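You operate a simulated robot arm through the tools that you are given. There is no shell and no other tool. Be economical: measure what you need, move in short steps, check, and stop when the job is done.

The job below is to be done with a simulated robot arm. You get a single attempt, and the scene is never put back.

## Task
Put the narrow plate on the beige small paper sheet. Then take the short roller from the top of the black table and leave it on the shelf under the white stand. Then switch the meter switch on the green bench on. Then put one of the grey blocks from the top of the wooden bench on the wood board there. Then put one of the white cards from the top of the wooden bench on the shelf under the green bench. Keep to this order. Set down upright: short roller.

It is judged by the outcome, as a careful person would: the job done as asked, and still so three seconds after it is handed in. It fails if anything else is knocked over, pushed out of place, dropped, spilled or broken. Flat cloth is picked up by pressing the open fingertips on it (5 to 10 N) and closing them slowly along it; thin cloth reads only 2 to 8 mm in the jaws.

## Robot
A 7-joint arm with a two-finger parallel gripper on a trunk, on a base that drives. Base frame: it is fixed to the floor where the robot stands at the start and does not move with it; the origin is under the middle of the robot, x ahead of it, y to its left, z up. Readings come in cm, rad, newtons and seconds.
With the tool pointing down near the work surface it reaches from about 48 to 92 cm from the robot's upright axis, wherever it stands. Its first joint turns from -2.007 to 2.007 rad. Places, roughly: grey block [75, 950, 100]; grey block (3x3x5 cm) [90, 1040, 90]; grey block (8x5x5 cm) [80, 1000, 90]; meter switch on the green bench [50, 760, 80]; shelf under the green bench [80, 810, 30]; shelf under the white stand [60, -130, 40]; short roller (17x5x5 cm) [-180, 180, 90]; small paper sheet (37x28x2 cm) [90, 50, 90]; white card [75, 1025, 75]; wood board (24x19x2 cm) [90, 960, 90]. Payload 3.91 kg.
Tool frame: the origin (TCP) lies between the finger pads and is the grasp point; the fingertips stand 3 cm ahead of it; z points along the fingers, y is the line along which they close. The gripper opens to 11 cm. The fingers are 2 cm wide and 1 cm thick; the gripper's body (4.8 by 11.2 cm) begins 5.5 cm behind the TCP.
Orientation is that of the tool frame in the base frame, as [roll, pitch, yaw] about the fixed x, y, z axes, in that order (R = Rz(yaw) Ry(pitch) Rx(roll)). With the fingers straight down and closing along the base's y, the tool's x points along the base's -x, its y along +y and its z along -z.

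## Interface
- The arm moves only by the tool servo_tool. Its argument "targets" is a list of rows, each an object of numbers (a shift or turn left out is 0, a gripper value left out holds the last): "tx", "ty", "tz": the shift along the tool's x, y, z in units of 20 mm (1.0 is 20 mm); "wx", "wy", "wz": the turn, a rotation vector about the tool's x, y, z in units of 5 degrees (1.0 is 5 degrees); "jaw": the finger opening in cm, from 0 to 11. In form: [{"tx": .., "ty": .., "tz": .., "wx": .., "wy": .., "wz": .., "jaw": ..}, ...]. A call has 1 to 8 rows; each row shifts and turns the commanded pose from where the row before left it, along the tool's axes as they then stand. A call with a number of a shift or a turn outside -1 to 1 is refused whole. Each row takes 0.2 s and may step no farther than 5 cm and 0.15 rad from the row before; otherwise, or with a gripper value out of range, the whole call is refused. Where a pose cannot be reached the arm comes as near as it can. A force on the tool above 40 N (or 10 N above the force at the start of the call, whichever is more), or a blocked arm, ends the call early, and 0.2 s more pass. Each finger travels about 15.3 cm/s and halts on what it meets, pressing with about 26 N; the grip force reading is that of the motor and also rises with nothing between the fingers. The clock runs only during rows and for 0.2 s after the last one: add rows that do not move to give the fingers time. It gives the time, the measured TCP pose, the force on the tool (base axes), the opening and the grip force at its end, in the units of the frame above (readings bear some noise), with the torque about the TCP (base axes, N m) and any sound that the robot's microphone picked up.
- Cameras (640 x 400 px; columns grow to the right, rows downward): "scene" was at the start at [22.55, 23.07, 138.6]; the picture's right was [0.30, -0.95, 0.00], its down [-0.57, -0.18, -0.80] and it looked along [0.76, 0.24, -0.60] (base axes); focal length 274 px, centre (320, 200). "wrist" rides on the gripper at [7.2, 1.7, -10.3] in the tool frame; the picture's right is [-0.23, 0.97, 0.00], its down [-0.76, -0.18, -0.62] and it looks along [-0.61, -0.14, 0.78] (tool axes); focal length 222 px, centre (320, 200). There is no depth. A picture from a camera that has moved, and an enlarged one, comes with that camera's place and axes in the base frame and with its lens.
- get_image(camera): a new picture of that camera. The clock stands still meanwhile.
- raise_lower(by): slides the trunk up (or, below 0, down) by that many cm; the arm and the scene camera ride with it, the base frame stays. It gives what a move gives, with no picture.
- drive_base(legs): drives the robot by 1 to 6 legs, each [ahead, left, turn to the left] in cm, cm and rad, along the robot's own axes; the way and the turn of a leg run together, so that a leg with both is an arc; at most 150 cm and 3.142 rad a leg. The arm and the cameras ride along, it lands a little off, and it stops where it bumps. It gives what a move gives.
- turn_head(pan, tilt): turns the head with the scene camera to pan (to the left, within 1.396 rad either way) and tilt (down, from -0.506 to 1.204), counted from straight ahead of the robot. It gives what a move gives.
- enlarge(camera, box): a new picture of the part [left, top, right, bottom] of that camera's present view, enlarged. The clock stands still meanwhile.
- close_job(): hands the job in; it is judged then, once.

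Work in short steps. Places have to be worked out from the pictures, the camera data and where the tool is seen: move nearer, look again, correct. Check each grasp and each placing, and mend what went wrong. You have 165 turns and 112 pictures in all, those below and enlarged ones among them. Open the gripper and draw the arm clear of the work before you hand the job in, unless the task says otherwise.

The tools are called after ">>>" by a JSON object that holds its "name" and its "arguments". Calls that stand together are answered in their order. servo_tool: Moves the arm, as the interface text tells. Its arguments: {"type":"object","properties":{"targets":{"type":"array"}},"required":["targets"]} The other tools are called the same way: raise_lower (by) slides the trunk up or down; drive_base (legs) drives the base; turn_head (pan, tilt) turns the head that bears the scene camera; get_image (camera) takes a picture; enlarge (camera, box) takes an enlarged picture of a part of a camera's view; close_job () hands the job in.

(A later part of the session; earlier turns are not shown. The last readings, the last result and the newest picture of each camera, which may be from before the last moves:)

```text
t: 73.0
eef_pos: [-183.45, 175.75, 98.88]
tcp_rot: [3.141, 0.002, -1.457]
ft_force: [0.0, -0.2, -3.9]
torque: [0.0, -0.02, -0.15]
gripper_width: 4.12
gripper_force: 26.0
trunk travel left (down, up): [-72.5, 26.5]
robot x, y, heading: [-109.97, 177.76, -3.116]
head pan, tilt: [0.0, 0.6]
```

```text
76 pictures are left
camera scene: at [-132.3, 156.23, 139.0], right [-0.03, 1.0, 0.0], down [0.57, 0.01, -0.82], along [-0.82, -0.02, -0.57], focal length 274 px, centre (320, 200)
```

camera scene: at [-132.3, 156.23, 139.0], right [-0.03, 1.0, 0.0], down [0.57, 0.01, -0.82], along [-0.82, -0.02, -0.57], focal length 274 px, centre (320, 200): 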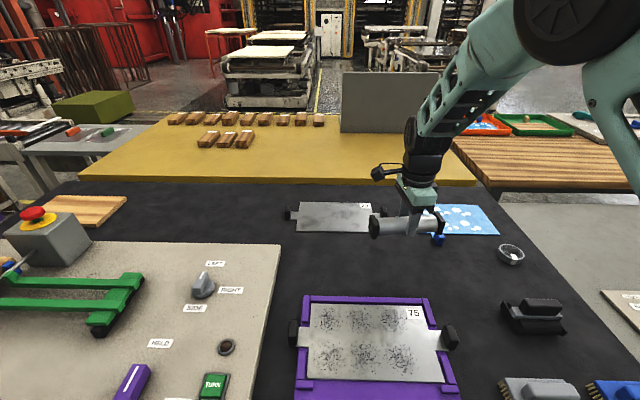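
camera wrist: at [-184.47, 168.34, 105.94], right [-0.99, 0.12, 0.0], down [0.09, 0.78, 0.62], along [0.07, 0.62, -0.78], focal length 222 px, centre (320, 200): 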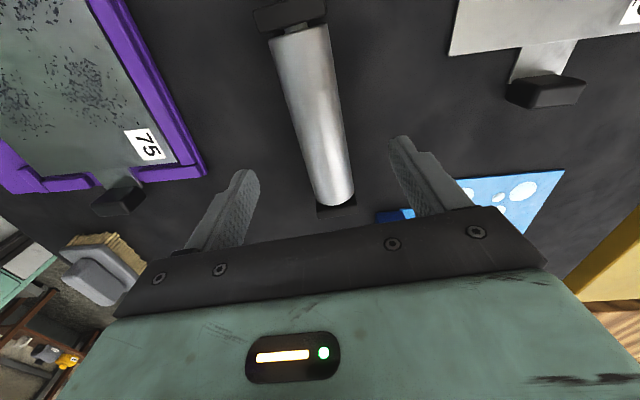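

Roller held. Lift higher and retract, then back off.

>>> {"name": "servo_tool", "arguments": {"targets": [{"tz": -1}, {"tz": -1}, {"tz": -1}, {"tz": -1}, {"tz": -1}, {"tz": -1}, {"tz": -1}, {"tz": -1}]}}

>>> {"name": "servo_tool", "arguments": {"targets": [{"ty": -1}, {"ty": -1}, {"ty": -1}, {"ty": -1}, {"ty": -1}, {"ty": -1}, {"ty": -1}, {"ty": -1}]}}

>>> {"name": "drive_base", "arguments": {"legs": [[-45, 0, 0], [0, 0, 1.55], [110, 0, 0]]}}

>>> {"name": "turn_head", "arguments": {"pan": 0.5, "tilt": 0.5}}

>>> {"name": "get_image", "arguments": {"camera": "scene"}}

```text
t: 74.8
eef_pos: [-183.6, 175.78, 114.78]
tcp_rot: [3.141, 0.0, -1.459]
ft_force: [-1.0, 0.4, -3.6]
torque: [0.03, 0.01, -0.04]
gripper_width: 4.15
gripper_force: 26.2
trunk travel left (down, up): [-72.5, 26.5]
robot x, y, heading: [-109.41, 177.28, -3.118]
head pan, tilt: [0.0, 0.6]
```

```text
t: 76.5
eef_pos: [-167.62, 177.58, 114.94]
tcp_rot: [3.139, 0.0, -1.459]
ft_force: [0.3, -0.8, -4.2]
torque: [0.01, 0.01, 0.01]
gripper_width: 4.14
gripper_force: 25.9
trunk travel left (down, up): [-72.5, 26.5]
robot x, y, heading: [-109.62, 177.28, -3.119]
head pan, tilt: [0.0, 0.6]
```

```text
t: 88.3
eef_pos: [-67.53, 9.84, 114.97]
tcp_rot: [-3.141, 0.001, 0.079]
ft_force: [-0.3, 0.2, -3.2]
torque: [0.03, -0.02, -0.03]
gripper_width: 4.13
gripper_force: 26.6
trunk travel left (down, up): [-72.5, 26.5]
robot x, y, heading: [-65.58, 67.82, -1.579]
head pan, tilt: [0.0, 0.6]
```

```text
t: 89.2
eef_pos: [-67.49, 9.79, 114.77]
tcp_rot: [-3.141, 0.001, 0.08]
ft_force: [-0.8, 0.2, -3.4]
torque: [0.03, 0.01, -0.01]
gripper_width: 4.14
gripper_force: 26.2
trunk travel left (down, up): [-72.5, 26.5]
robot x, y, heading: [-65.32, 67.74, -1.579]
head pan, tilt: [0.499, 0.499]
```

```text
75 pictures are left
camera scene: at [-40.71, 45.15, 139.92], right [-0.88, -0.47, 0.0], down [-0.23, 0.42, -0.88], along [0.41, -0.77, -0.48], focal length 274 px, centre (320, 200)
```

scene: 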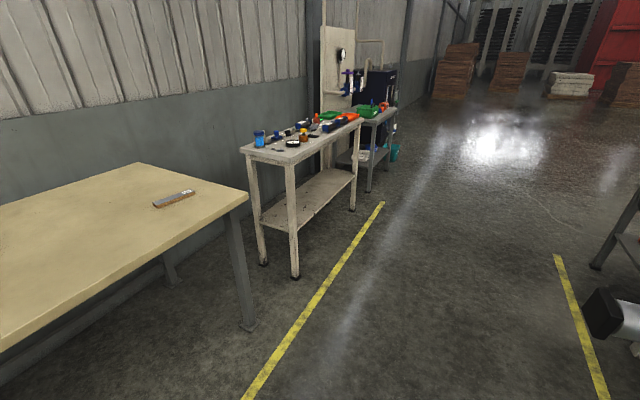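

The white stand is at x≈41–72, y≈-74…-176, shelf z≈38, open at its front. With the gripper vertical it can't go under the top, so I'll set the roller on the free front of the beige desk and regrasp it with a tilted tool. First face the desk and turn the gripper another 90°.

>>> {"name": "drive_base", "arguments": {"legs": [[0, 0, 1.578], [50, -46, 0]]}}

>>> {"name": "servo_tool", "arguments": {"targets": [{"wz": 1}, {"wz": 1}, {"wz": 1}, {"wz": 1}, {"wz": 1}, {"wz": 1}, {"wz": 1}, {"wz": 1}]}}

>>> {"name": "servo_tool", "arguments": {"targets": [{"wz": 1}, {"wz": 1}, {"wz": 1}, {"wz": 1}, {"wz": 1}, {"wz": 1}, {"wz": 1}, {"wz": 1}]}}

>>> {"name": "turn_head", "arguments": {"pan": 0.0, "tilt": 0.8}}

>>> {"name": "get_image", "arguments": {"camera": "scene"}}

```text
t: 96.8
eef_pos: [42.32, 19.11, 114.94]
tcp_rot: [3.141, -0.001, 1.651]
ft_force: [0.2, 0.1, -2.9]
torque: [-0.01, 0.0, 0.02]
gripper_width: 4.12
gripper_force: 26.2
trunk travel left (down, up): [-72.5, 26.5]
robot x, y, heading: [-15.36, 20.95, -0.012]
head pan, tilt: [0.499, 0.499]
```

```text
t: 98.6
eef_pos: [42.43, 19.18, 114.88]
tcp_rot: [3.141, -0.001, 0.95]
ft_force: [-0.8, 0.2, -3.3]
torque: [-0.01, -0.01, -0.03]
gripper_width: 4.09
gripper_force: 26.0
trunk travel left (down, up): [-72.5, 26.5]
robot x, y, heading: [-15.3, 21.4, -0.007]
head pan, tilt: [0.499, 0.499]
```

```text
t: 100.4
eef_pos: [42.37, 19.4, 114.93]
tcp_rot: [3.141, -0.001, 0.254]
ft_force: [-0.2, 0.4, -3.4]
torque: [-0.03, -0.04, 0.01]
gripper_width: 4.13
gripper_force: 25.8
trunk travel left (down, up): [-72.5, 26.5]
robot x, y, heading: [-15.33, 21.33, -0.008]
head pan, tilt: [0.499, 0.499]
```

```text
t: 101.3
eef_pos: [42.44, 19.07, 114.98]
tcp_rot: [-3.141, 0.001, 0.253]
ft_force: [1.0, 0.5, -4.0]
torque: [-0.03, 0.03, 0.0]
gripper_width: 4.12
gripper_force: 26.3
trunk travel left (down, up): [-72.5, 26.5]
robot x, y, heading: [-15.2, 20.99, -0.003]
head pan, tilt: [0.0, 0.799]
```

```text
74 pictures are left
camera scene: at [7.16, 41.49, 137.33], right [-0.01, -1.0, 0.0], down [-0.72, 0.0, -0.7], along [0.7, 0.0, -0.72], focal length 274 px, centre (320, 200)
```

scene: 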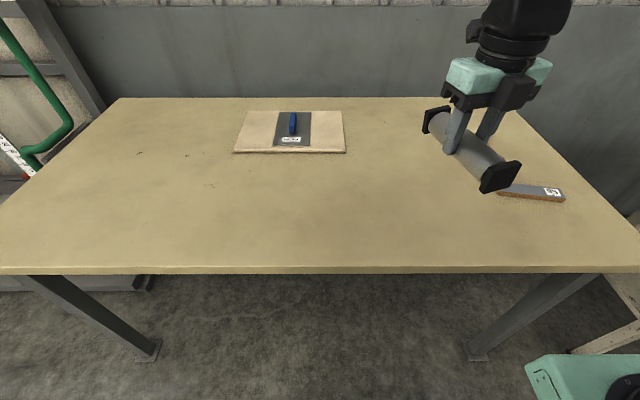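

Rotation works. Finish the turn, move over clear desk at (58, 19) and lower.

>>> {"name": "servo_tool", "arguments": {"targets": [{"wz": 1}, {"wz": 1}, {"wz": 0.9}, {"tx": 1, "tz": 1}, {"tx": 1, "tz": 1}, {"tx": 1, "tz": 1}, {"tx": 1, "tz": 1}, {"tx": 1, "tz": 1}]}}

>>> {"name": "servo_tool", "arguments": {"targets": [{"tx": 1, "tz": 1}, {"tx": 1, "tz": 1}, {"tx": 1, "tz": 1}, {"tz": 1}, {"tz": 1}, {"tz": 1}, {"tz": 0.9}, {}]}}

>>> {"name": "get_image", "arguments": {"camera": "scene"}}

```text
t: 103.2
eef_pos: [52.54, 19.22, 104.9]
tcp_rot: [3.14, -0.001, 0.002]
ft_force: [0.1, 0.5, -2.6]
torque: [-0.01, -0.02, -0.01]
gripper_width: 4.12
gripper_force: 26.0
trunk travel left (down, up): [-72.5, 26.5]
robot x, y, heading: [-15.58, 21.3, -0.01]
head pan, tilt: [0.0, 0.799]
```

```text
t: 105.0
eef_pos: [58.52, 19.26, 91.11]
tcp_rot: [3.141, -0.001, 0.003]
ft_force: [0.0, 0.3, -2.8]
torque: [-0.03, -0.02, -0.01]
gripper_width: 4.1
gripper_force: 26.2
trunk travel left (down, up): [-72.5, 26.5]
robot x, y, heading: [-15.64, 21.08, -0.006]
head pan, tilt: [0.0, 0.799]
```

```text
73 pictures are left
camera scene: at [7.16, 41.48, 137.32], right [-0.01, -1.0, 0.0], down [-0.72, 0.0, -0.7], along [0.7, 0.0, -0.72], focal length 274 px, centre (320, 200)
```

scene: 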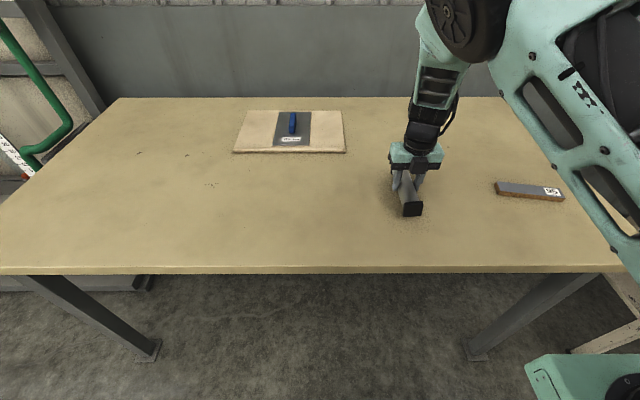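

Lower the last ~2 cm gently to contact.

>>> {"name": "servo_tool", "arguments": {"targets": [{"tz": 0.5}, {"tz": 0.3}, {"tz": 0.1}, {"tz": 0.1}, {}]}}

```text
t: 106.2
eef_pos: [58.34, 19.26, 89.13]
tcp_rot: [3.14, -0.003, 0.001]
ft_force: [1.6, -2.2, 7.0]
torque: [0.1, -0.1, -0.2]
gripper_width: 4.13
gripper_force: 25.5
trunk travel left (down, up): [-72.5, 26.5]
robot x, y, heading: [-15.58, 21.36, -0.004]
head pan, tilt: [0.0, 0.799]
```

Set down. Open and rise, then tilt the tool 45° forward (rotation about its y axis).

>>> {"name": "servo_tool", "arguments": {"targets": [{"jaw": 9}, {}, {}, {"tz": -1}, {"tz": -1}, {"tz": -1}, {"tz": -1}, {"tz": -1}]}}

>>> {"name": "servo_tool", "arguments": {"targets": [{"wy": 1}, {"wy": 1}, {"wy": 1}, {"wy": 1}, {"wy": 1}, {"wy": 1}, {"wy": 1}, {"wy": 1}]}}

>>> {"name": "get_image", "arguments": {"camera": "scene"}}

>>> {"name": "get_image", "arguments": {"camera": "wrist"}}

```text
t: 108.0
eef_pos: [58.56, 19.11, 99.21]
tcp_rot: [-3.141, 0.001, 0.001]
ft_force: [-0.5, 0.2, -0.1]
torque: [-0.01, 0.0, -0.02]
gripper_width: 9.01
gripper_force: 0.0
trunk travel left (down, up): [-72.5, 26.5]
robot x, y, heading: [-15.56, 21.27, -0.008]
head pan, tilt: [0.0, 0.799]
```

```text
t: 109.8
eef_pos: [58.47, 19.31, 99.06]
tcp_rot: [-3.141, -0.701, 0.005]
ft_force: [-0.2, -0.4, 0.1]
torque: [0.03, 0.0, -0.04]
gripper_width: 8.98
gripper_force: 0.0
trunk travel left (down, up): [-72.5, 26.5]
robot x, y, heading: [-15.61, 21.34, -0.005]
head pan, tilt: [0.0, 0.799]
```

```text
72 pictures are left
camera scene: at [7.14, 41.51, 137.33], right [-0.01, -1.0, 0.0], down [-0.72, 0.0, -0.7], along [0.7, 0.0, -0.72], focal length 274 px, centre (320, 200)
```

scene: 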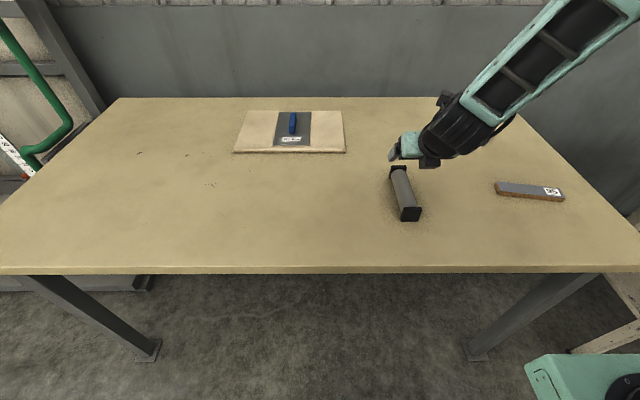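

```text
71 pictures are left
camera wrist: at [57.35, 17.6, 111.82], right [-0.17, -0.97, -0.15], down [-0.98, 0.17, -0.02], along [0.04, 0.14, -0.99], focal length 222 px, centre (320, 200)
```

wrist: 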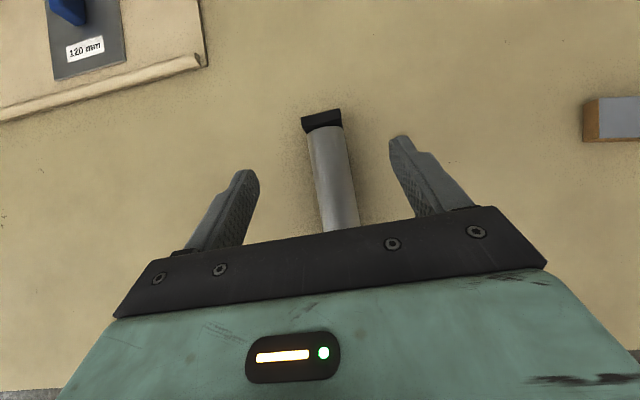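

Tilt works. One more 5°, then straight down onto the roller and close.

>>> {"name": "servo_tool", "arguments": {"targets": [{"wy": 1}, {"tx": -0.707, "tz": 0.707}, {"tx": -0.707, "tz": 0.707}, {"tx": -0.707, "tz": 0.707}, {"tx": -0.707, "tz": 0.707}, {"tx": -0.707, "tz": 0.707}, {}]}}

>>> {"name": "servo_tool", "arguments": {"targets": [{"jaw": 2}, {}, {}, {}]}}

>>> {"name": "servo_tool", "arguments": {"targets": [{"tx": 0.707, "tz": -0.707}, {"tx": 0.707, "tz": -0.707}, {"tx": 0.707, "tz": -0.707}, {"tx": 0.707, "tz": -0.707}, {}]}}

>>> {"name": "get_image", "arguments": {"camera": "wrist"}}

>>> {"name": "get_image", "arguments": {"camera": "scene"}}

```text
t: 111.3
eef_pos: [58.49, 19.27, 89.16]
tcp_rot: [3.141, -0.787, 0.001]
ft_force: [0.3, -0.3, -0.1]
torque: [0.02, -0.01, -0.01]
gripper_width: 9.01
gripper_force: 0.0
trunk travel left (down, up): [-72.5, 26.5]
robot x, y, heading: [-15.48, 21.23, -0.006]
head pan, tilt: [0.0, 0.799]
```

```text
t: 112.3
eef_pos: [58.48, 19.21, 89.06]
tcp_rot: [3.141, -0.786, 0.004]
ft_force: [0.6, 0.2, -0.1]
torque: [0.02, -0.07, 0.07]
gripper_width: 4.11
gripper_force: 25.9
trunk travel left (down, up): [-72.5, 26.5]
robot x, y, heading: [-15.1, 21.55, -0.004]
head pan, tilt: [0.0, 0.799]
```

```text
t: 113.5
eef_pos: [58.45, 19.18, 97.09]
tcp_rot: [-3.141, -0.785, 0.002]
ft_force: [0.6, -0.1, -2.6]
torque: [-0.02, 0.03, 0.0]
gripper_width: 4.11
gripper_force: 25.6
trunk travel left (down, up): [-72.5, 26.5]
robot x, y, heading: [-15.14, 21.63, -0.005]
head pan, tilt: [0.0, 0.799]
```

```text
70 pictures are left
camera wrist: at [56.23, 17.56, 109.62], right [-0.16, -0.97, -0.16], down [-0.98, 0.18, -0.1], along [0.12, 0.14, -0.98], focal length 222 px, centre (320, 200)
```

wrist: 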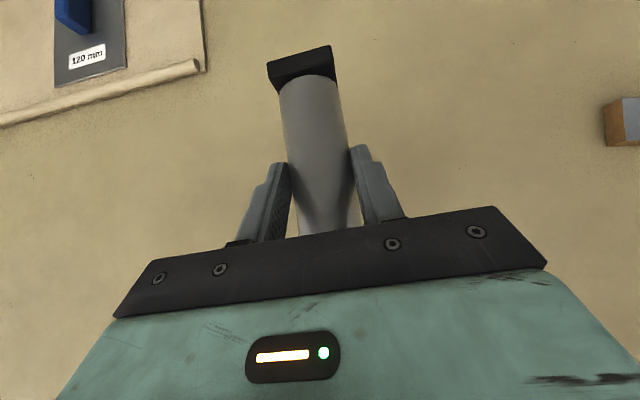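

```text
69 pictures are left
camera scene: at [7.17, 41.48, 137.32], right [-0.01, -1.0, 0.0], down [-0.72, 0.0, -0.7], along [0.7, 0.0, -0.72], focal length 274 px, centre (320, 200)
```

scene: 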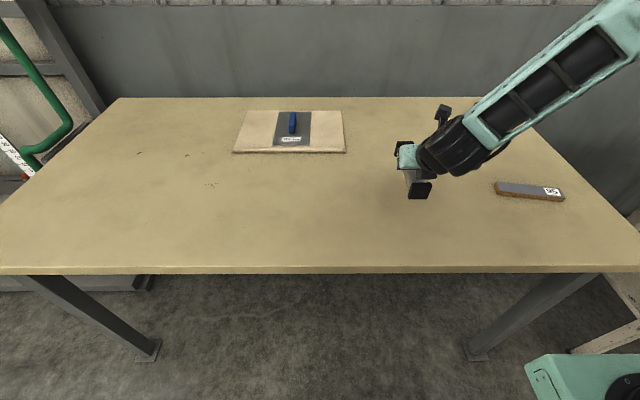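

Roller held level with the tilted tool. Back off, strafe to the white stand (y≈-125) and look.

>>> {"name": "drive_base", "arguments": {"legs": [[-50, 0, 0], [0, -147, 0]]}}

>>> {"name": "turn_head", "arguments": {"pan": -0.1, "tilt": 0.6}}

>>> {"name": "get_image", "arguments": {"camera": "scene"}}

```text
t: 123.4
eef_pos: [6.81, -128.19, 97.09]
tcp_rot: [-3.141, -0.786, -0.004]
ft_force: [0.1, 0.3, -3.1]
torque: [-0.01, 0.03, -0.02]
gripper_width: 4.09
gripper_force: 26.6
trunk travel left (down, up): [-72.5, 26.5]
robot x, y, heading: [-66.57, -125.81, -0.006]
head pan, tilt: [0.0, 0.799]
```

```text
t: 124.1
eef_pos: [6.87, -128.29, 97.14]
tcp_rot: [-3.141, -0.785, -0.004]
ft_force: [-0.6, 1.0, -2.8]
torque: [0.01, 0.01, 0.0]
gripper_width: 4.1
gripper_force: 26.2
trunk travel left (down, up): [-72.5, 26.5]
robot x, y, heading: [-66.96, -125.88, -0.008]
head pan, tilt: [-0.099, 0.6]
```

```text
68 pictures are left
camera scene: at [-43.57, -106.59, 139.0], right [-0.11, -0.99, 0.0], down [-0.56, 0.06, -0.82], along [0.82, -0.09, -0.57], focal length 274 px, centre (320, 200)
```

scene: 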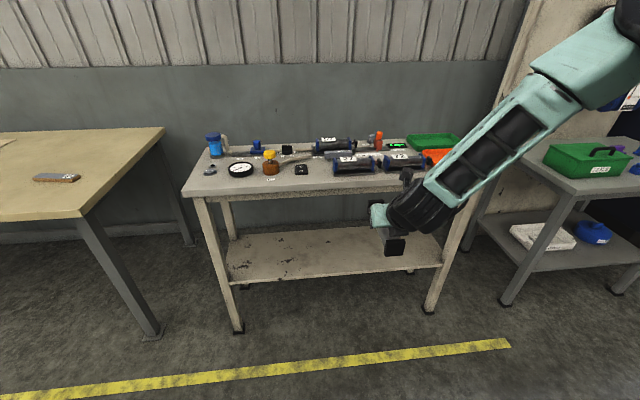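

Shelf empty, top at z≈37.7, front edge x≈41. Lower the trunk 48 cm (roller bottom would be ~45), then check.

>>> {"name": "raise_lower", "arguments": {"by": -48}}

>>> {"name": "drive_base", "arguments": {"legs": [[28, 0, 0]]}}

>>> {"name": "get_image", "arguments": {"camera": "scene"}}

>>> {"name": "get_image", "arguments": {"camera": "wrist"}}

```text
refused: -48 is not a number from -40 to 40
```

```text
t: 126.1
eef_pos: [34.87, -128.4, 97.09]
tcp_rot: [-3.141, -0.785, -0.002]
ft_force: [0.3, 0.0, -3.4]
torque: [-0.02, 0.02, -0.03]
gripper_width: 4.09
gripper_force: 26.1
trunk travel left (down, up): [-72.5, 26.5]
robot x, y, heading: [-38.8, -125.94, -0.011]
head pan, tilt: [-0.099, 0.6]
```

```text
67 pictures are left
camera scene: at [-15.55, -106.85, 139.01], right [-0.11, -0.99, 0.0], down [-0.56, 0.06, -0.82], along [0.82, -0.09, -0.57], focal length 274 px, centre (320, 200)
```

scene: 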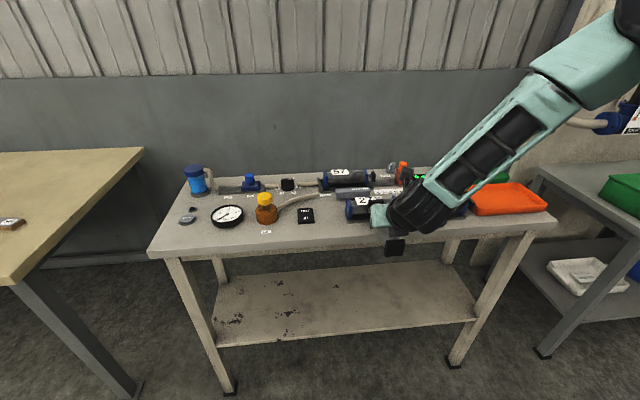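

```text
66 pictures are left
camera wrist: at [32.73, -130.04, 109.61], right [-0.16, -0.97, -0.16], down [-0.98, 0.18, -0.1], along [0.12, 0.14, -0.98], focal length 222 px, centre (320, 200)
```

wrist: 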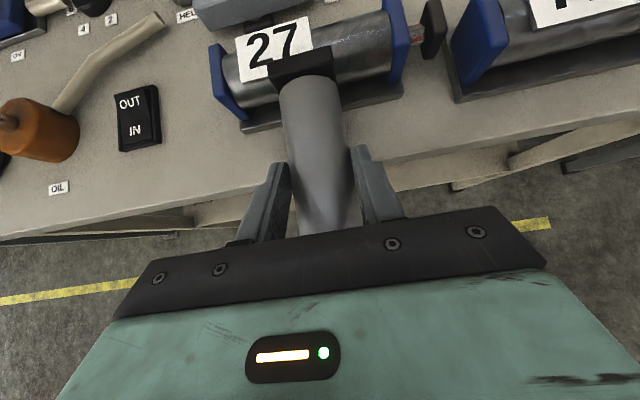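

The trunk limit is 40 per call, so the arm is over the top (no contact). Back off and lower in two steps.

>>> {"name": "drive_base", "arguments": {"legs": [[-30, 0, 0]]}}

>>> {"name": "raise_lower", "arguments": {"by": -40}}

>>> {"name": "raise_lower", "arguments": {"by": -9}}

>>> {"name": "get_image", "arguments": {"camera": "scene"}}

>>> {"name": "get_image", "arguments": {"camera": "wrist"}}

```text
t: 128.1
eef_pos: [4.89, -128.12, 97.09]
tcp_rot: [3.141, -0.787, -0.001]
ft_force: [0.6, 0.2, -2.5]
torque: [-0.02, 0.02, 0.01]
gripper_width: 4.12
gripper_force: 26.2
trunk travel left (down, up): [-72.5, 26.5]
robot x, y, heading: [-68.68, -125.6, -0.009]
head pan, tilt: [-0.099, 0.6]
```

```text
t: 132.0
eef_pos: [4.94, -128.17, 57.13]
tcp_rot: [-3.139, -0.785, -0.002]
ft_force: [0.3, 0.2, -3.4]
torque: [0.0, 0.03, -0.02]
gripper_width: 4.13
gripper_force: 26.4
trunk travel left (down, up): [-32.5, 66.5]
robot x, y, heading: [-68.59, -126.16, -0.011]
head pan, tilt: [-0.099, 0.6]
```

```text
t: 133.2
eef_pos: [4.92, -128.15, 48.1]
tcp_rot: [-3.139, -0.786, -0.002]
ft_force: [0.4, 0.3, -3.2]
torque: [0.03, 0.05, 0.0]
gripper_width: 4.09
gripper_force: 26.2
trunk travel left (down, up): [-23.5, 75.5]
robot x, y, heading: [-68.86, -125.8, -0.011]
head pan, tilt: [-0.099, 0.6]
```

```text
65 pictures are left
camera scene: at [-45.54, -106.57, 90.01], right [-0.11, -0.99, 0.0], down [-0.56, 0.06, -0.82], along [0.82, -0.09, -0.57], focal length 274 px, centre (320, 200)
```

scene: 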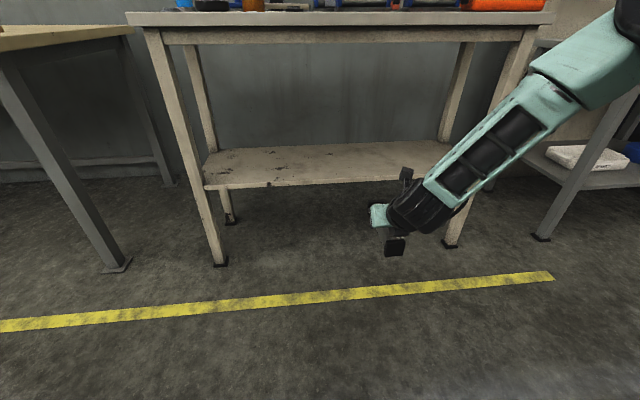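

```text
64 pictures are left
camera wrist: at [2.73, -129.8, 60.61], right [-0.16, -0.97, -0.16], down [-0.98, 0.18, -0.1], along [0.12, 0.14, -0.98], focal length 222 px, centre (320, 200)
```

wrist: 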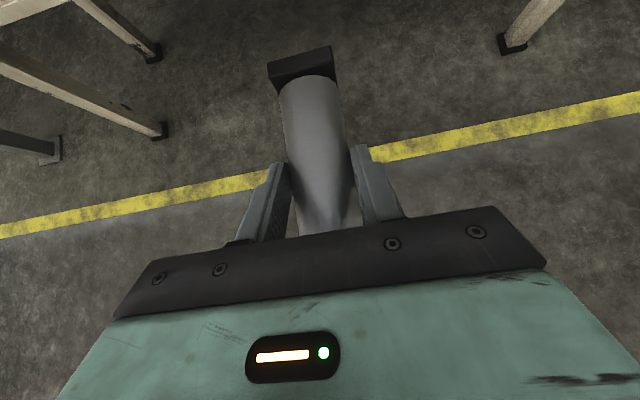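

The elbow might come near the stand's top edge at this reach; extend the arm 14 cm horizontally first so it stays further behind.

>>> {"name": "servo_tool", "arguments": {"targets": [{"tx": 0.707, "tz": 0.707}, {"tx": 0.707, "tz": 0.707}, {"tx": 0.707, "tz": 0.707}, {"tx": 0.707, "tz": 0.707}, {"tx": 0.707, "tz": 0.707}, {"tx": 0.707, "tz": 0.707}, {"tx": 0.707, "tz": 0.707}, {}]}}

>>> {"name": "get_image", "arguments": {"camera": "scene"}}

```text
t: 135.0
eef_pos: [18.85, -128.06, 48.03]
tcp_rot: [3.141, -0.785, -0.001]
ft_force: [1.3, -0.2, -2.7]
torque: [-0.01, -0.02, 0.01]
gripper_width: 4.09
gripper_force: 25.7
trunk travel left (down, up): [-23.5, 75.5]
robot x, y, heading: [-69.16, -125.67, -0.011]
head pan, tilt: [-0.099, 0.6]
```

```text
63 pictures are left
camera scene: at [-45.54, -106.57, 90.01], right [-0.11, -0.99, 0.0], down [-0.56, 0.06, -0.82], along [0.82, -0.09, -0.57], focal length 274 px, centre (320, 200)
```

scene: 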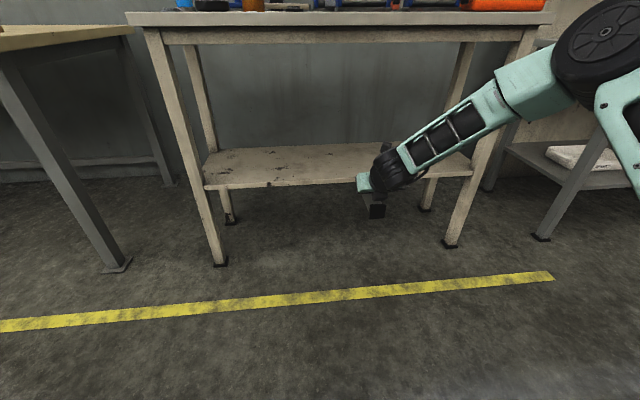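

Lower the trunk 12 more while keeping tool height, and extend 6 cm, flattening the forearm so the elbow stays well behind the front edge.

>>> {"name": "raise_lower", "arguments": {"by": -6}}

>>> {"name": "servo_tool", "arguments": {"targets": [{"tx": 0.707, "tz": -0.707}, {"tx": 0.707, "tz": -0.707}, {"tx": 0.707, "tz": -0.707}, {"tx": 0.707, "tz": -0.707}, {"tx": 0.707, "tz": -0.707}, {"tx": 0.707, "tz": -0.707}]}}

>>> {"name": "raise_lower", "arguments": {"by": -6}}

>>> {"name": "servo_tool", "arguments": {"targets": [{"tx": 0.707, "tz": 0.707}, {"tx": 0.707, "tz": 0.707}, {"tx": 0.707, "tz": 0.707}, {}]}}

>>> {"name": "get_image", "arguments": {"camera": "scene"}}

```text
t: 136.0
eef_pos: [18.74, -128.31, 42.09]
tcp_rot: [3.141, -0.785, -0.002]
ft_force: [-0.1, 0.5, -3.6]
torque: [-0.01, 0.05, 0.01]
gripper_width: 4.09
gripper_force: 26.0
trunk travel left (down, up): [-17.5, 81.5]
robot x, y, heading: [-68.69, -125.87, -0.01]
head pan, tilt: [-0.099, 0.6]
```

```text
t: 137.4
eef_pos: [18.79, -128.19, 54.06]
tcp_rot: [3.141, -0.785, -0.003]
ft_force: [-0.3, -1.0, -3.6]
torque: [0.0, -0.01, 0.03]
gripper_width: 4.11
gripper_force: 25.9
trunk travel left (down, up): [-17.5, 81.5]
robot x, y, heading: [-69.0, -125.95, -0.011]
head pan, tilt: [-0.099, 0.6]
```

```text
t: 138.4
eef_pos: [18.84, -128.15, 48.07]
tcp_rot: [3.141, -0.786, -0.002]
ft_force: [0.6, 0.4, -2.3]
torque: [-0.01, 0.05, -0.01]
gripper_width: 4.1
gripper_force: 25.6
trunk travel left (down, up): [-11.5, 87.5]
robot x, y, heading: [-68.6, -126.05, -0.01]
head pan, tilt: [-0.099, 0.6]
```

```text
t: 139.4
eef_pos: [24.76, -128.2, 48.14]
tcp_rot: [-3.141, -0.784, 0.0]
ft_force: [-0.7, 0.0, -3.2]
torque: [-0.02, 0.01, 0.0]
gripper_width: 4.1
gripper_force: 26.5
trunk travel left (down, up): [-11.5, 87.5]
robot x, y, heading: [-68.84, -125.92, -0.009]
head pan, tilt: [-0.099, 0.6]
```

```text
62 pictures are left
camera scene: at [-45.54, -106.57, 78.01], right [-0.11, -0.99, 0.0], down [-0.56, 0.06, -0.82], along [0.82, -0.09, -0.57], focal length 274 px, centre (320, 200)
```

scene: 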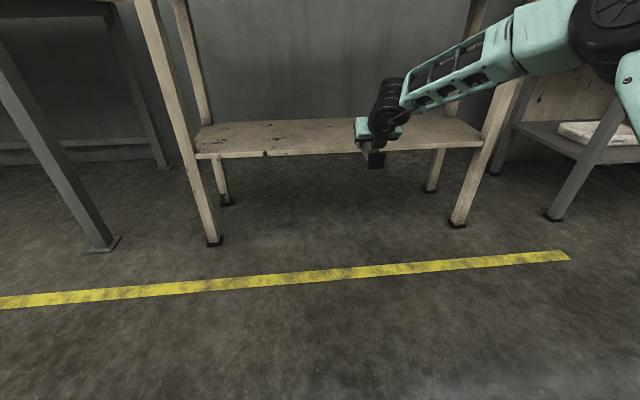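

Forearm is flatter now. Drive ahead 26 cm so the roller is over the shelf.

>>> {"name": "drive_base", "arguments": {"legs": [[26, 0, 0]]}}

>>> {"name": "get_image", "arguments": {"camera": "scene"}}

>>> {"name": "get_image", "arguments": {"camera": "wrist"}}

```text
t: 141.3
eef_pos: [50.89, -128.34, 47.92]
tcp_rot: [3.141, -0.784, 0.0]
ft_force: [0.1, 0.1, -4.1]
torque: [0.03, 0.02, 0.0]
gripper_width: 4.11
gripper_force: 26.0
trunk travel left (down, up): [-11.5, 87.5]
robot x, y, heading: [-43.03, -126.03, -0.011]
head pan, tilt: [-0.099, 0.6]
```

```text
61 pictures are left
camera scene: at [-19.52, -106.8, 78.01], right [-0.11, -0.99, 0.0], down [-0.56, 0.06, -0.82], along [0.82, -0.09, -0.57], focal length 274 px, centre (320, 200)
```

scene: 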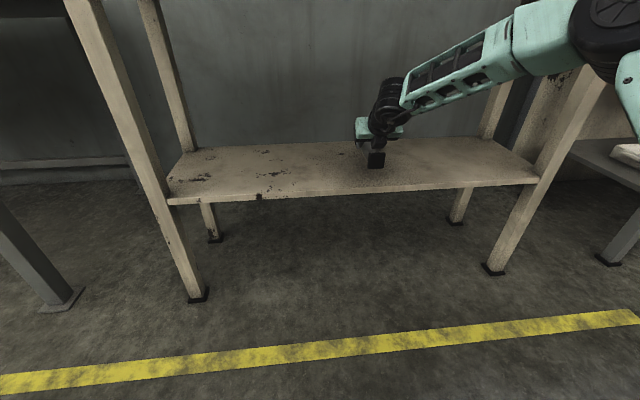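

```text
60 pictures are left
camera wrist: at [48.67, -129.98, 60.64], right [-0.16, -0.97, -0.16], down [-0.98, 0.18, -0.1], along [0.12, 0.14, -0.98], focal length 222 px, centre (320, 200)
```

wrist: 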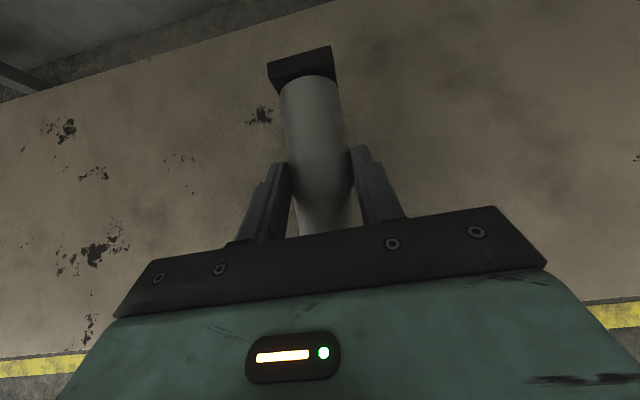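

Over the shelf. Move 1.5 cm deeper and lower toward z≈42.

>>> {"name": "servo_tool", "arguments": {"targets": [{"tx": 0.53, "tz": 0.53}, {"tx": -0.6, "tz": 0.6}, {"tx": -0.6, "tz": 0.6}, {"tx": -0.4, "tz": 0.4}, {"tx": -0.14, "tz": 0.14}, {}]}}

```text
t: 142.7
eef_pos: [52.32, -128.23, 43.42]
tcp_rot: [3.142, -0.788, 0.0]
ft_force: [3.3, 1.0, 16.7]
torque: [-0.03, -0.4, -0.59]
gripper_width: 4.14
gripper_force: 26.0
trunk travel left (down, up): [-11.5, 87.5]
robot x, y, heading: [-42.95, -125.94, -0.01]
head pan, tilt: [-0.099, 0.6]
```

Contact at z≈43.4. Check visually before releasing.

>>> {"name": "enlarge", "arguments": {"camera": "scene", "box": [300, 60, 500, 210]}}

```text
2.67 times, centred on (400, 135) of scene
camera zoom: at [-19.57, -106.8, 78.03], right [-0.11, -0.99, 0.0], down [-0.56, 0.06, -0.83], along [0.82, -0.09, -0.56], focal length 732 px, centre (107, 373)
```

zoom: 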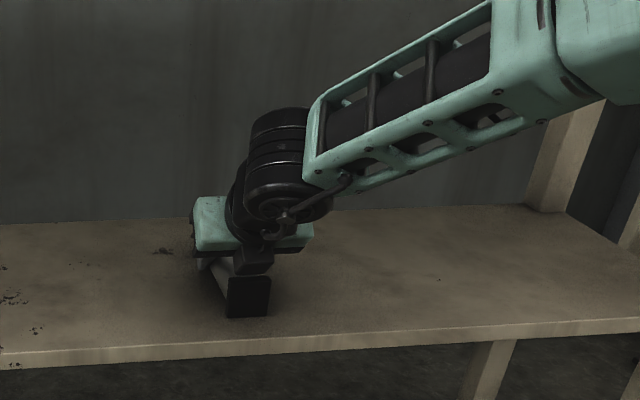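

Roller rests on the shelf. Ease, open, and lift straight up 4 cm, then draw back along the tool axis.

>>> {"name": "servo_tool", "arguments": {"targets": [{"tx": 0.03, "tz": -0.03, "jaw": 9}, {}, {}, {}, {"tx": 0.707, "tz": -0.707}, {"tx": 0.707, "tz": -0.707}, {"tx": 0.707, "tz": -0.707}, {}]}}

>>> {"name": "get_image", "arguments": {"camera": "wrist"}}

>>> {"name": "drive_base", "arguments": {"legs": [[-35, 0, 0]]}}

>>> {"name": "get_image", "arguments": {"camera": "scene"}}

```text
t: 144.5
eef_pos: [52.32, -128.36, 49.31]
tcp_rot: [3.141, -0.786, 0.002]
ft_force: [-0.4, -0.5, -0.1]
torque: [0.02, -0.01, 0.0]
gripper_width: 9.0
gripper_force: 0.2
trunk travel left (down, up): [-11.5, 87.5]
robot x, y, heading: [-42.7, -126.39, -0.015]
head pan, tilt: [-0.099, 0.6]
```

```text
58 pictures are left
camera wrist: at [50.17, -129.99, 61.83], right [-0.16, -0.97, -0.16], down [-0.98, 0.18, -0.1], along [0.12, 0.14, -0.98], focal length 222 px, centre (320, 200)
```

wrist: 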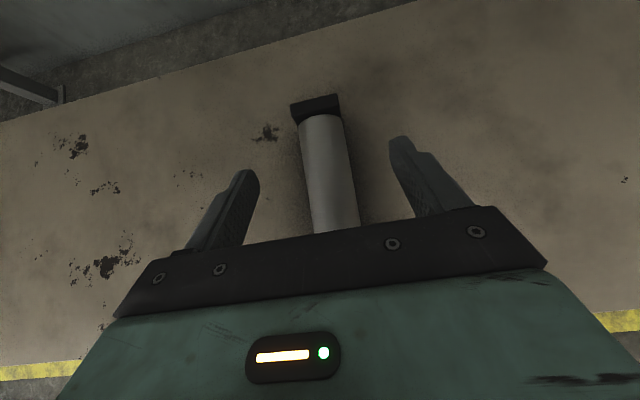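

```text
t: 146.8
eef_pos: [17.34, -127.87, 49.25]
tcp_rot: [-3.141, -0.785, 0.0]
ft_force: [-0.1, -0.1, -0.4]
torque: [0.01, 0.01, 0.0]
gripper_width: 9.0
gripper_force: 0.0
trunk travel left (down, up): [-11.5, 87.5]
robot x, y, heading: [-77.59, -125.75, -0.01]
head pan, tilt: [-0.099, 0.6]
```

```text
57 pictures are left
camera scene: at [-54.53, -106.47, 78.01], right [-0.11, -0.99, 0.0], down [-0.56, 0.06, -0.83], along [0.82, -0.09, -0.56], focal length 274 px, centre (320, 200)
```

scene: 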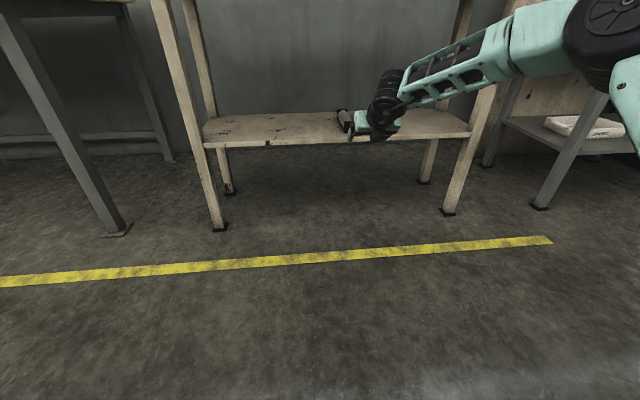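

Roller stands on the shelf. Raise the trunk back, un-tilt the tool and retract.

>>> {"name": "raise_lower", "arguments": {"by": 40}}

>>> {"name": "raise_lower", "arguments": {"by": 21}}

>>> {"name": "servo_tool", "arguments": {"targets": [{"tx": -0.8, "tz": -0.6, "wy": -1}, {"tx": -0.8, "tz": -0.6, "wy": -1}, {"tx": -0.8, "tz": -0.5, "wy": -1}, {"tx": -0.8, "tz": -0.4, "wy": -1}, {"tx": -0.8, "tz": -0.3, "wy": -1}, {"tx": -1, "tz": -0.2, "wy": -1}, {"tx": -1, "tz": -0.1, "wy": -1}, {"tx": -1, "wy": -1}]}}

>>> {"name": "servo_tool", "arguments": {"targets": [{"tx": -1, "wy": -1, "jaw": 5}, {"tx": -1}, {"tx": -1}, {"tx": -1}, {"tx": -1}, {"tx": -1}, {"tx": -1}, {"tx": -1}]}}

>>> {"name": "drive_base", "arguments": {"legs": [[15, 0, 0], [0, 145, 0], [0, 145, 0], [0, 145, 0], [0, 145, 0]]}}

>>> {"name": "turn_head", "arguments": {"pan": 0.6, "tilt": 0.4}}

>>> {"name": "get_image", "arguments": {"camera": "scene"}}

```text
t: 150.6
eef_pos: [17.28, -127.97, 89.19]
tcp_rot: [3.14, -0.786, 0.001]
ft_force: [0.6, -1.0, 0.5]
torque: [0.0, -0.02, -0.01]
gripper_width: 8.99
gripper_force: 0.0
trunk travel left (down, up): [-51.5, 47.5]
robot x, y, heading: [-77.45, -126.04, -0.014]
head pan, tilt: [-0.099, 0.6]
```

```text
t: 152.8
eef_pos: [17.33, -127.93, 110.17]
tcp_rot: [-3.141, -0.787, -0.002]
ft_force: [-0.4, 0.2, 0.4]
torque: [0.0, 0.01, 0.03]
gripper_width: 9.01
gripper_force: 0.1
trunk travel left (down, up): [-72.5, 26.5]
robot x, y, heading: [-77.56, -125.91, -0.008]
head pan, tilt: [-0.099, 0.6]
```

```text
t: 154.6
eef_pos: [1.91, -127.72, 108.65]
tcp_rot: [-3.141, -0.087, 0.0]
ft_force: [-0.3, -0.1, 0.3]
torque: [0.01, 0.04, 0.02]
gripper_width: 9.02
gripper_force: 0.0
trunk travel left (down, up): [-72.5, 26.5]
robot x, y, heading: [-77.58, -125.77, -0.011]
head pan, tilt: [-0.099, 0.6]
```

```text
t: 156.4
eef_pos: [-14.07, -127.97, 108.29]
tcp_rot: [3.141, -0.001, -0.001]
ft_force: [-0.1, -0.6, 1.1]
torque: [0.02, 0.04, 0.03]
gripper_width: 5.01
gripper_force: 0.0
trunk travel left (down, up): [-72.5, 26.5]
robot x, y, heading: [-77.9, -126.14, -0.007]
head pan, tilt: [-0.099, 0.6]
```

```text
t: 185.0
eef_pos: [10.95, 450.46, 108.31]
tcp_rot: [-3.141, 0.0, -0.013]
ft_force: [0.1, 0.0, 0.3]
torque: [0.03, 0.0, 0.03]
gripper_width: 5.03
gripper_force: 0.1
trunk travel left (down, up): [-72.5, 26.5]
robot x, y, heading: [-52.74, 453.31, -0.018]
head pan, tilt: [-0.099, 0.6]
```

```text
t: 186.1
eef_pos: [10.95, 450.45, 108.48]
tcp_rot: [-3.141, 0.0, -0.011]
ft_force: [1.0, -0.3, 0.5]
torque: [0.02, -0.01, 0.01]
gripper_width: 5.02
gripper_force: 0.1
trunk travel left (down, up): [-72.5, 26.5]
robot x, y, heading: [-52.95, 453.67, -0.017]
head pan, tilt: [0.6, 0.4]
```

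```text
56 pictures are left
camera scene: at [-30.31, 478.64, 140.83], right [0.55, -0.84, 0.0], down [-0.33, -0.21, -0.92], along [0.77, 0.5, -0.39], focal length 274 px, centre (320, 200)
```

scene: 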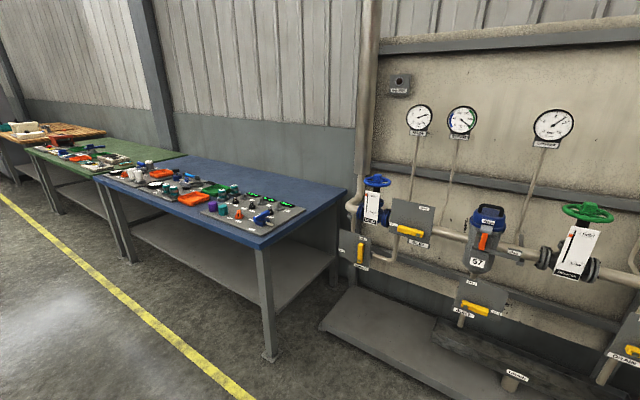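

Blue, green and wooden benches follow along. Continue left to y≈755.

>>> {"name": "drive_base", "arguments": {"legs": [[0, 150, 0], [0, 142, 0.017]]}}

>>> {"name": "turn_head", "arguments": {"pan": 0.0, "tilt": 0.6}}

>>> {"name": "get_image", "arguments": {"camera": "scene"}}

```text
t: 200.2
eef_pos: [14.34, 743.91, 108.37]
tcp_rot: [3.141, -0.002, 0.015]
ft_force: [0.5, -0.3, -0.7]
torque: [-0.01, 0.02, -0.01]
gripper_width: 5.0
gripper_force: 0.1
trunk travel left (down, up): [-72.5, 26.5]
robot x, y, heading: [-49.97, 745.47, 0.008]
head pan, tilt: [0.6, 0.4]
```

```text
t: 201.2
eef_pos: [14.28, 744.0, 108.39]
tcp_rot: [-3.14, 0.002, 0.014]
ft_force: [0.4, -0.4, 0.4]
torque: [0.02, 0.0, 0.01]
gripper_width: 5.01
gripper_force: 0.0
trunk travel left (down, up): [-72.5, 26.5]
robot x, y, heading: [-49.59, 745.11, 0.004]
head pan, tilt: [0.0, 0.6]
```

```text
55 pictures are left
camera scene: at [-26.49, 765.84, 139.01], right [0.01, -1.0, 0.0], down [-0.56, 0.0, -0.83], along [0.83, 0.0, -0.56], focal length 274 px, centre (320, 200)
```

scene: 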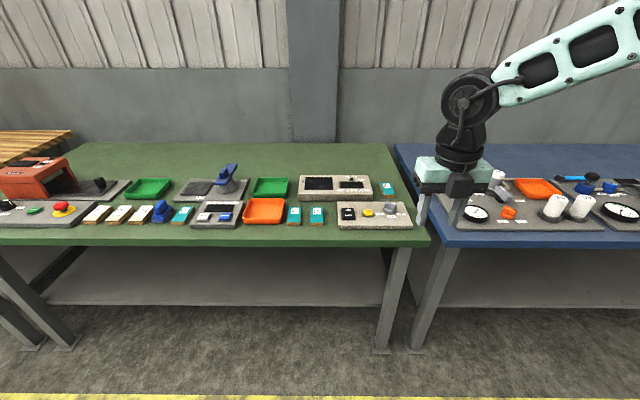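

Zoom on the green bench to read the labels and find the meter switch.

>>> {"name": "enlarge", "arguments": {"camera": "scene", "box": [270, 160, 430, 250]}}

>>> {"name": "enlarge", "arguments": {"camera": "scene", "box": [100, 155, 270, 250]}}

```text
4.00 times, centred on (350, 205) of scene
camera zoom: at [-26.49, 765.84, 139.01], right [0.01, -1.0, 0.0], down [-0.56, 0.0, -0.83], along [0.83, 0.0, -0.56], focal length 1097 px, centre (200, 180)
```

zoom: 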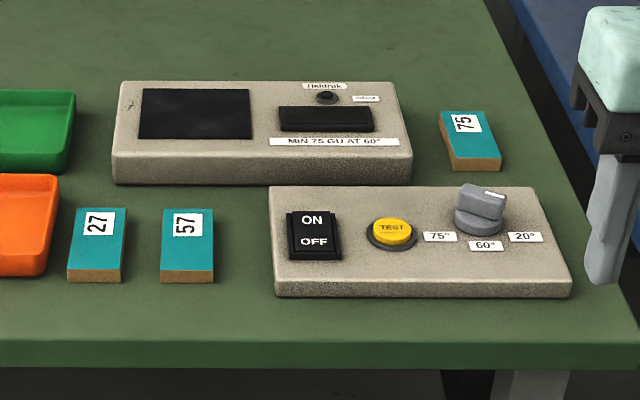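

```text
3.76 times, centred on (185, 202) of scene
camera zoom: at [-26.49, 765.84, 139.01], right [0.01, -1.0, 0.0], down [-0.56, 0.0, -0.83], along [0.83, 0.0, -0.56], focal length 1033 px, centre (828, 191)
```

zoom: 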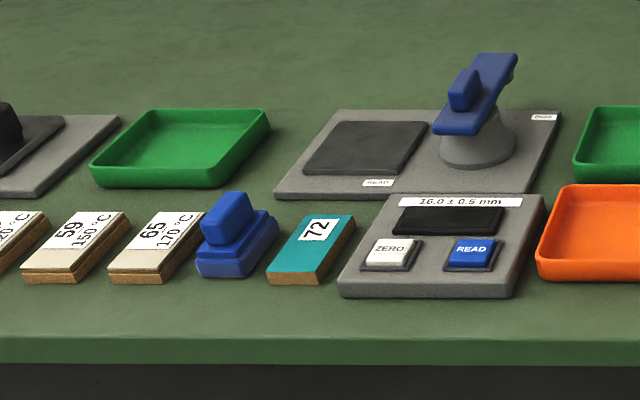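

The meter's ON/OFF rocker is at about (43, 757); the ON half is the far one. Drive closer with fingers closed and view it.

>>> {"name": "drive_base", "arguments": {"legs": [[20, 10, 0]]}}

>>> {"name": "servo_tool", "arguments": {"targets": [{"tx": 0.6, "jaw": 0, "tz": 1}, {"tz": 1}, {"tz": 0.5}, {}, {}]}}

>>> {"name": "get_image", "arguments": {"camera": "wrist"}}

>>> {"name": "turn_head", "arguments": {"pan": -0.2, "tilt": 0.75}}

>>> {"name": "get_image", "arguments": {"camera": "scene"}}

```text
t: 202.9
eef_pos: [34.15, 754.13, 108.46]
tcp_rot: [3.141, 0.0, 0.015]
ft_force: [-0.1, -0.5, 0.7]
torque: [0.02, -0.02, 0.02]
gripper_width: 5.0
gripper_force: 0.0
trunk travel left (down, up): [-72.5, 26.5]
robot x, y, heading: [-30.1, 755.66, 0.004]
head pan, tilt: [0.0, 0.6]
```

```text
t: 204.1
eef_pos: [35.32, 754.19, 103.32]
tcp_rot: [-3.14, 0.0, 0.013]
ft_force: [0.1, 0.1, -0.1]
torque: [-0.03, 0.02, 0.01]
gripper_width: 0.0
gripper_force: 26.0
trunk travel left (down, up): [-72.5, 26.5]
robot x, y, heading: [-29.86, 755.11, 0.01]
head pan, tilt: [0.0, 0.6]
```

```text
52 pictures are left
camera wrist: at [42.66, 752.65, 113.81], right [-0.21, -0.98, 0.0], down [-0.76, 0.17, 0.62], along [-0.61, 0.13, -0.78], focal length 222 px, centre (320, 200)
```

wrist: 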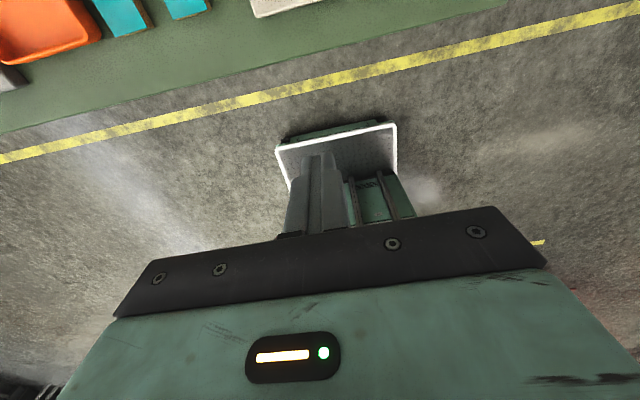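

```text
t: 204.8
eef_pos: [35.4, 754.2, 103.42]
tcp_rot: [-3.141, 0.001, 0.013]
ft_force: [0.1, 0.3, 0.1]
torque: [0.0, 0.04, -0.02]
gripper_width: 0.0
gripper_force: 26.6
trunk travel left (down, up): [-72.5, 26.5]
robot x, y, heading: [-29.82, 755.75, 0.007]
head pan, tilt: [-0.201, 0.75]
```

```text
51 pictures are left
camera scene: at [-7.38, 774.34, 137.73], right [-0.19, -0.98, 0.0], down [-0.67, 0.13, -0.73], along [0.72, -0.14, -0.68], focal length 274 px, centre (320, 200)
```

scene: 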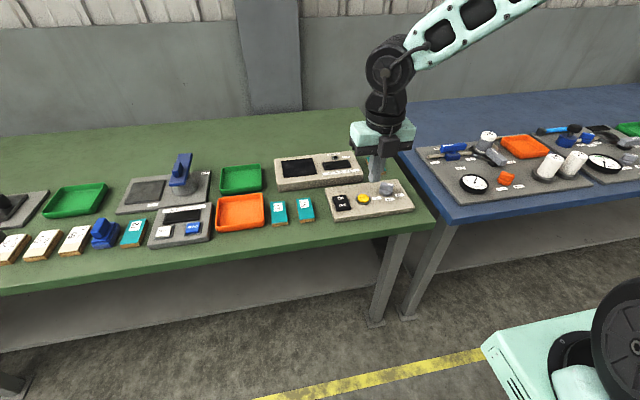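

Zoom to locate the rocker from this second viewpoint.

>>> {"name": "enlarge", "arguments": {"camera": "scene", "box": [310, 140, 438, 220]}}

```text
5.00 times, centred on (374, 180) of scene
camera zoom: at [-7.38, 774.34, 137.73], right [-0.19, -0.98, 0.0], down [-0.67, 0.13, -0.73], along [0.72, -0.14, -0.68], focal length 1372 px, centre (50, 300)
```

zoom: 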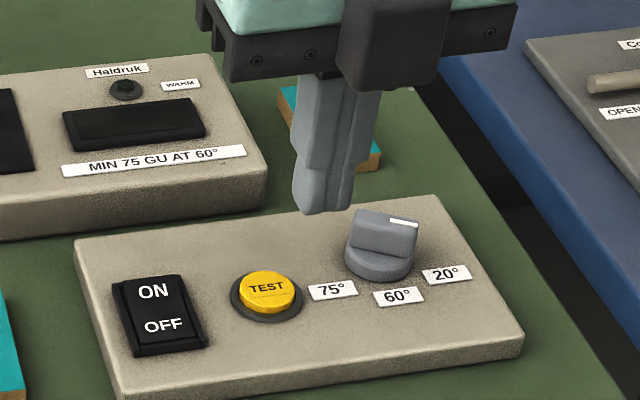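

Two views suggest the bench is lower than 85 (switch z≈80). Raise the trunk 20 cm for a clean vertical baseline.

>>> {"name": "raise_lower", "arguments": {"by": 20}}

>>> {"name": "enlarge", "arguments": {"camera": "scene", "box": [300, 180, 428, 260]}}

```text
t: 207.0
eef_pos: [35.43, 754.28, 123.42]
tcp_rot: [-3.141, 0.001, 0.014]
ft_force: [-0.1, 0.3, -0.9]
torque: [0.02, -0.01, 0.01]
gripper_width: 0.0
gripper_force: 25.9
trunk travel left (down, up): [-92.5, 6.5]
robot x, y, heading: [-29.68, 755.06, 0.005]
head pan, tilt: [-0.201, 0.75]
```

```text
5.00 times, centred on (364, 220) of scene
camera zoom: at [-7.38, 774.33, 157.72], right [-0.19, -0.98, 0.0], down [-0.67, 0.13, -0.73], along [0.72, -0.14, -0.68], focal length 1372 px, centre (100, 100)
```

zoom: 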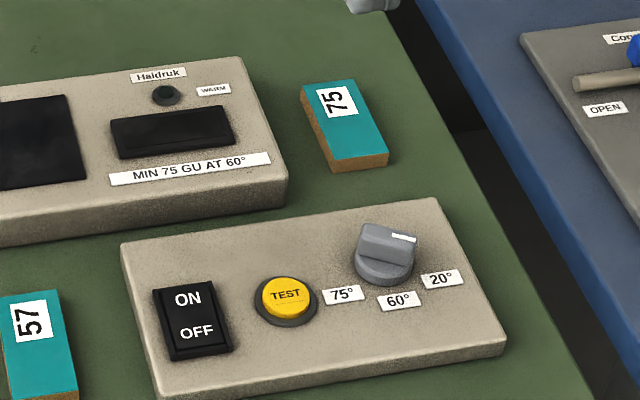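

ON half located at (51.8, 756.5, 81.5). Lower the trunk back, move above it and descend part-way.

>>> {"name": "raise_lower", "arguments": {"by": -20}}

>>> {"name": "servo_tool", "arguments": {"targets": [{"tx": 1, "ty": -0.25}, {"tx": 1, "ty": -0.25}, {"tx": 1, "ty": -0.25}, {"tx": 1, "ty": -0.25}, {"tx": 1}, {"tx": 1}, {"tx": 1}, {"tx": 1}]}}

>>> {"name": "servo_tool", "arguments": {"targets": [{"tx": 0.5, "tz": 1}, {"tz": 1}, {"tz": 1}, {"tz": 1}, {"tz": 1}, {"tz": 1}, {"tz": 1}, {}]}}

>>> {"name": "enlarge", "arguments": {"camera": "scene", "box": [310, 140, 438, 220]}}

```text
t: 209.1
eef_pos: [35.39, 754.29, 103.44]
tcp_rot: [-3.141, 0.0, 0.014]
ft_force: [-1.1, 0.2, 0.2]
torque: [0.0, 0.06, 0.02]
gripper_width: 0.01
gripper_force: 25.9
trunk travel left (down, up): [-72.5, 26.5]
robot x, y, heading: [-29.8, 755.33, 0.005]
head pan, tilt: [-0.201, 0.75]
```

```text
t: 210.9
eef_pos: [51.35, 756.5, 103.48]
tcp_rot: [-3.141, -0.003, 0.015]
ft_force: [-0.7, -0.3, 0.6]
torque: [0.01, 0.01, -0.04]
gripper_width: 0.0
gripper_force: 26.4
trunk travel left (down, up): [-72.5, 26.5]
robot x, y, heading: [-29.55, 755.2, 0.002]
head pan, tilt: [-0.201, 0.75]
```

```text
t: 212.7
eef_pos: [52.36, 756.4, 89.42]
tcp_rot: [3.141, 0.0, 0.015]
ft_force: [0.9, 0.2, 0.1]
torque: [0.01, 0.01, -0.02]
gripper_width: 0.0
gripper_force: 26.1
trunk travel left (down, up): [-72.5, 26.5]
robot x, y, heading: [-29.56, 755.61, 0.005]
head pan, tilt: [-0.201, 0.75]
```

```text
5.00 times, centred on (374, 180) of scene
camera zoom: at [-7.38, 774.34, 137.72], right [-0.19, -0.98, 0.0], down [-0.67, 0.13, -0.73], along [0.72, -0.14, -0.68], focal length 1372 px, centre (50, 300)
```

zoom: 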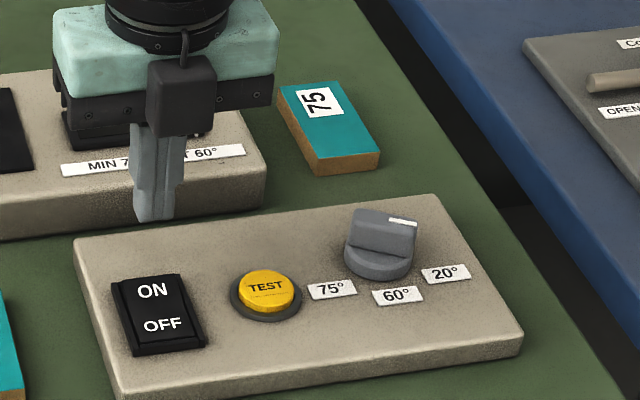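

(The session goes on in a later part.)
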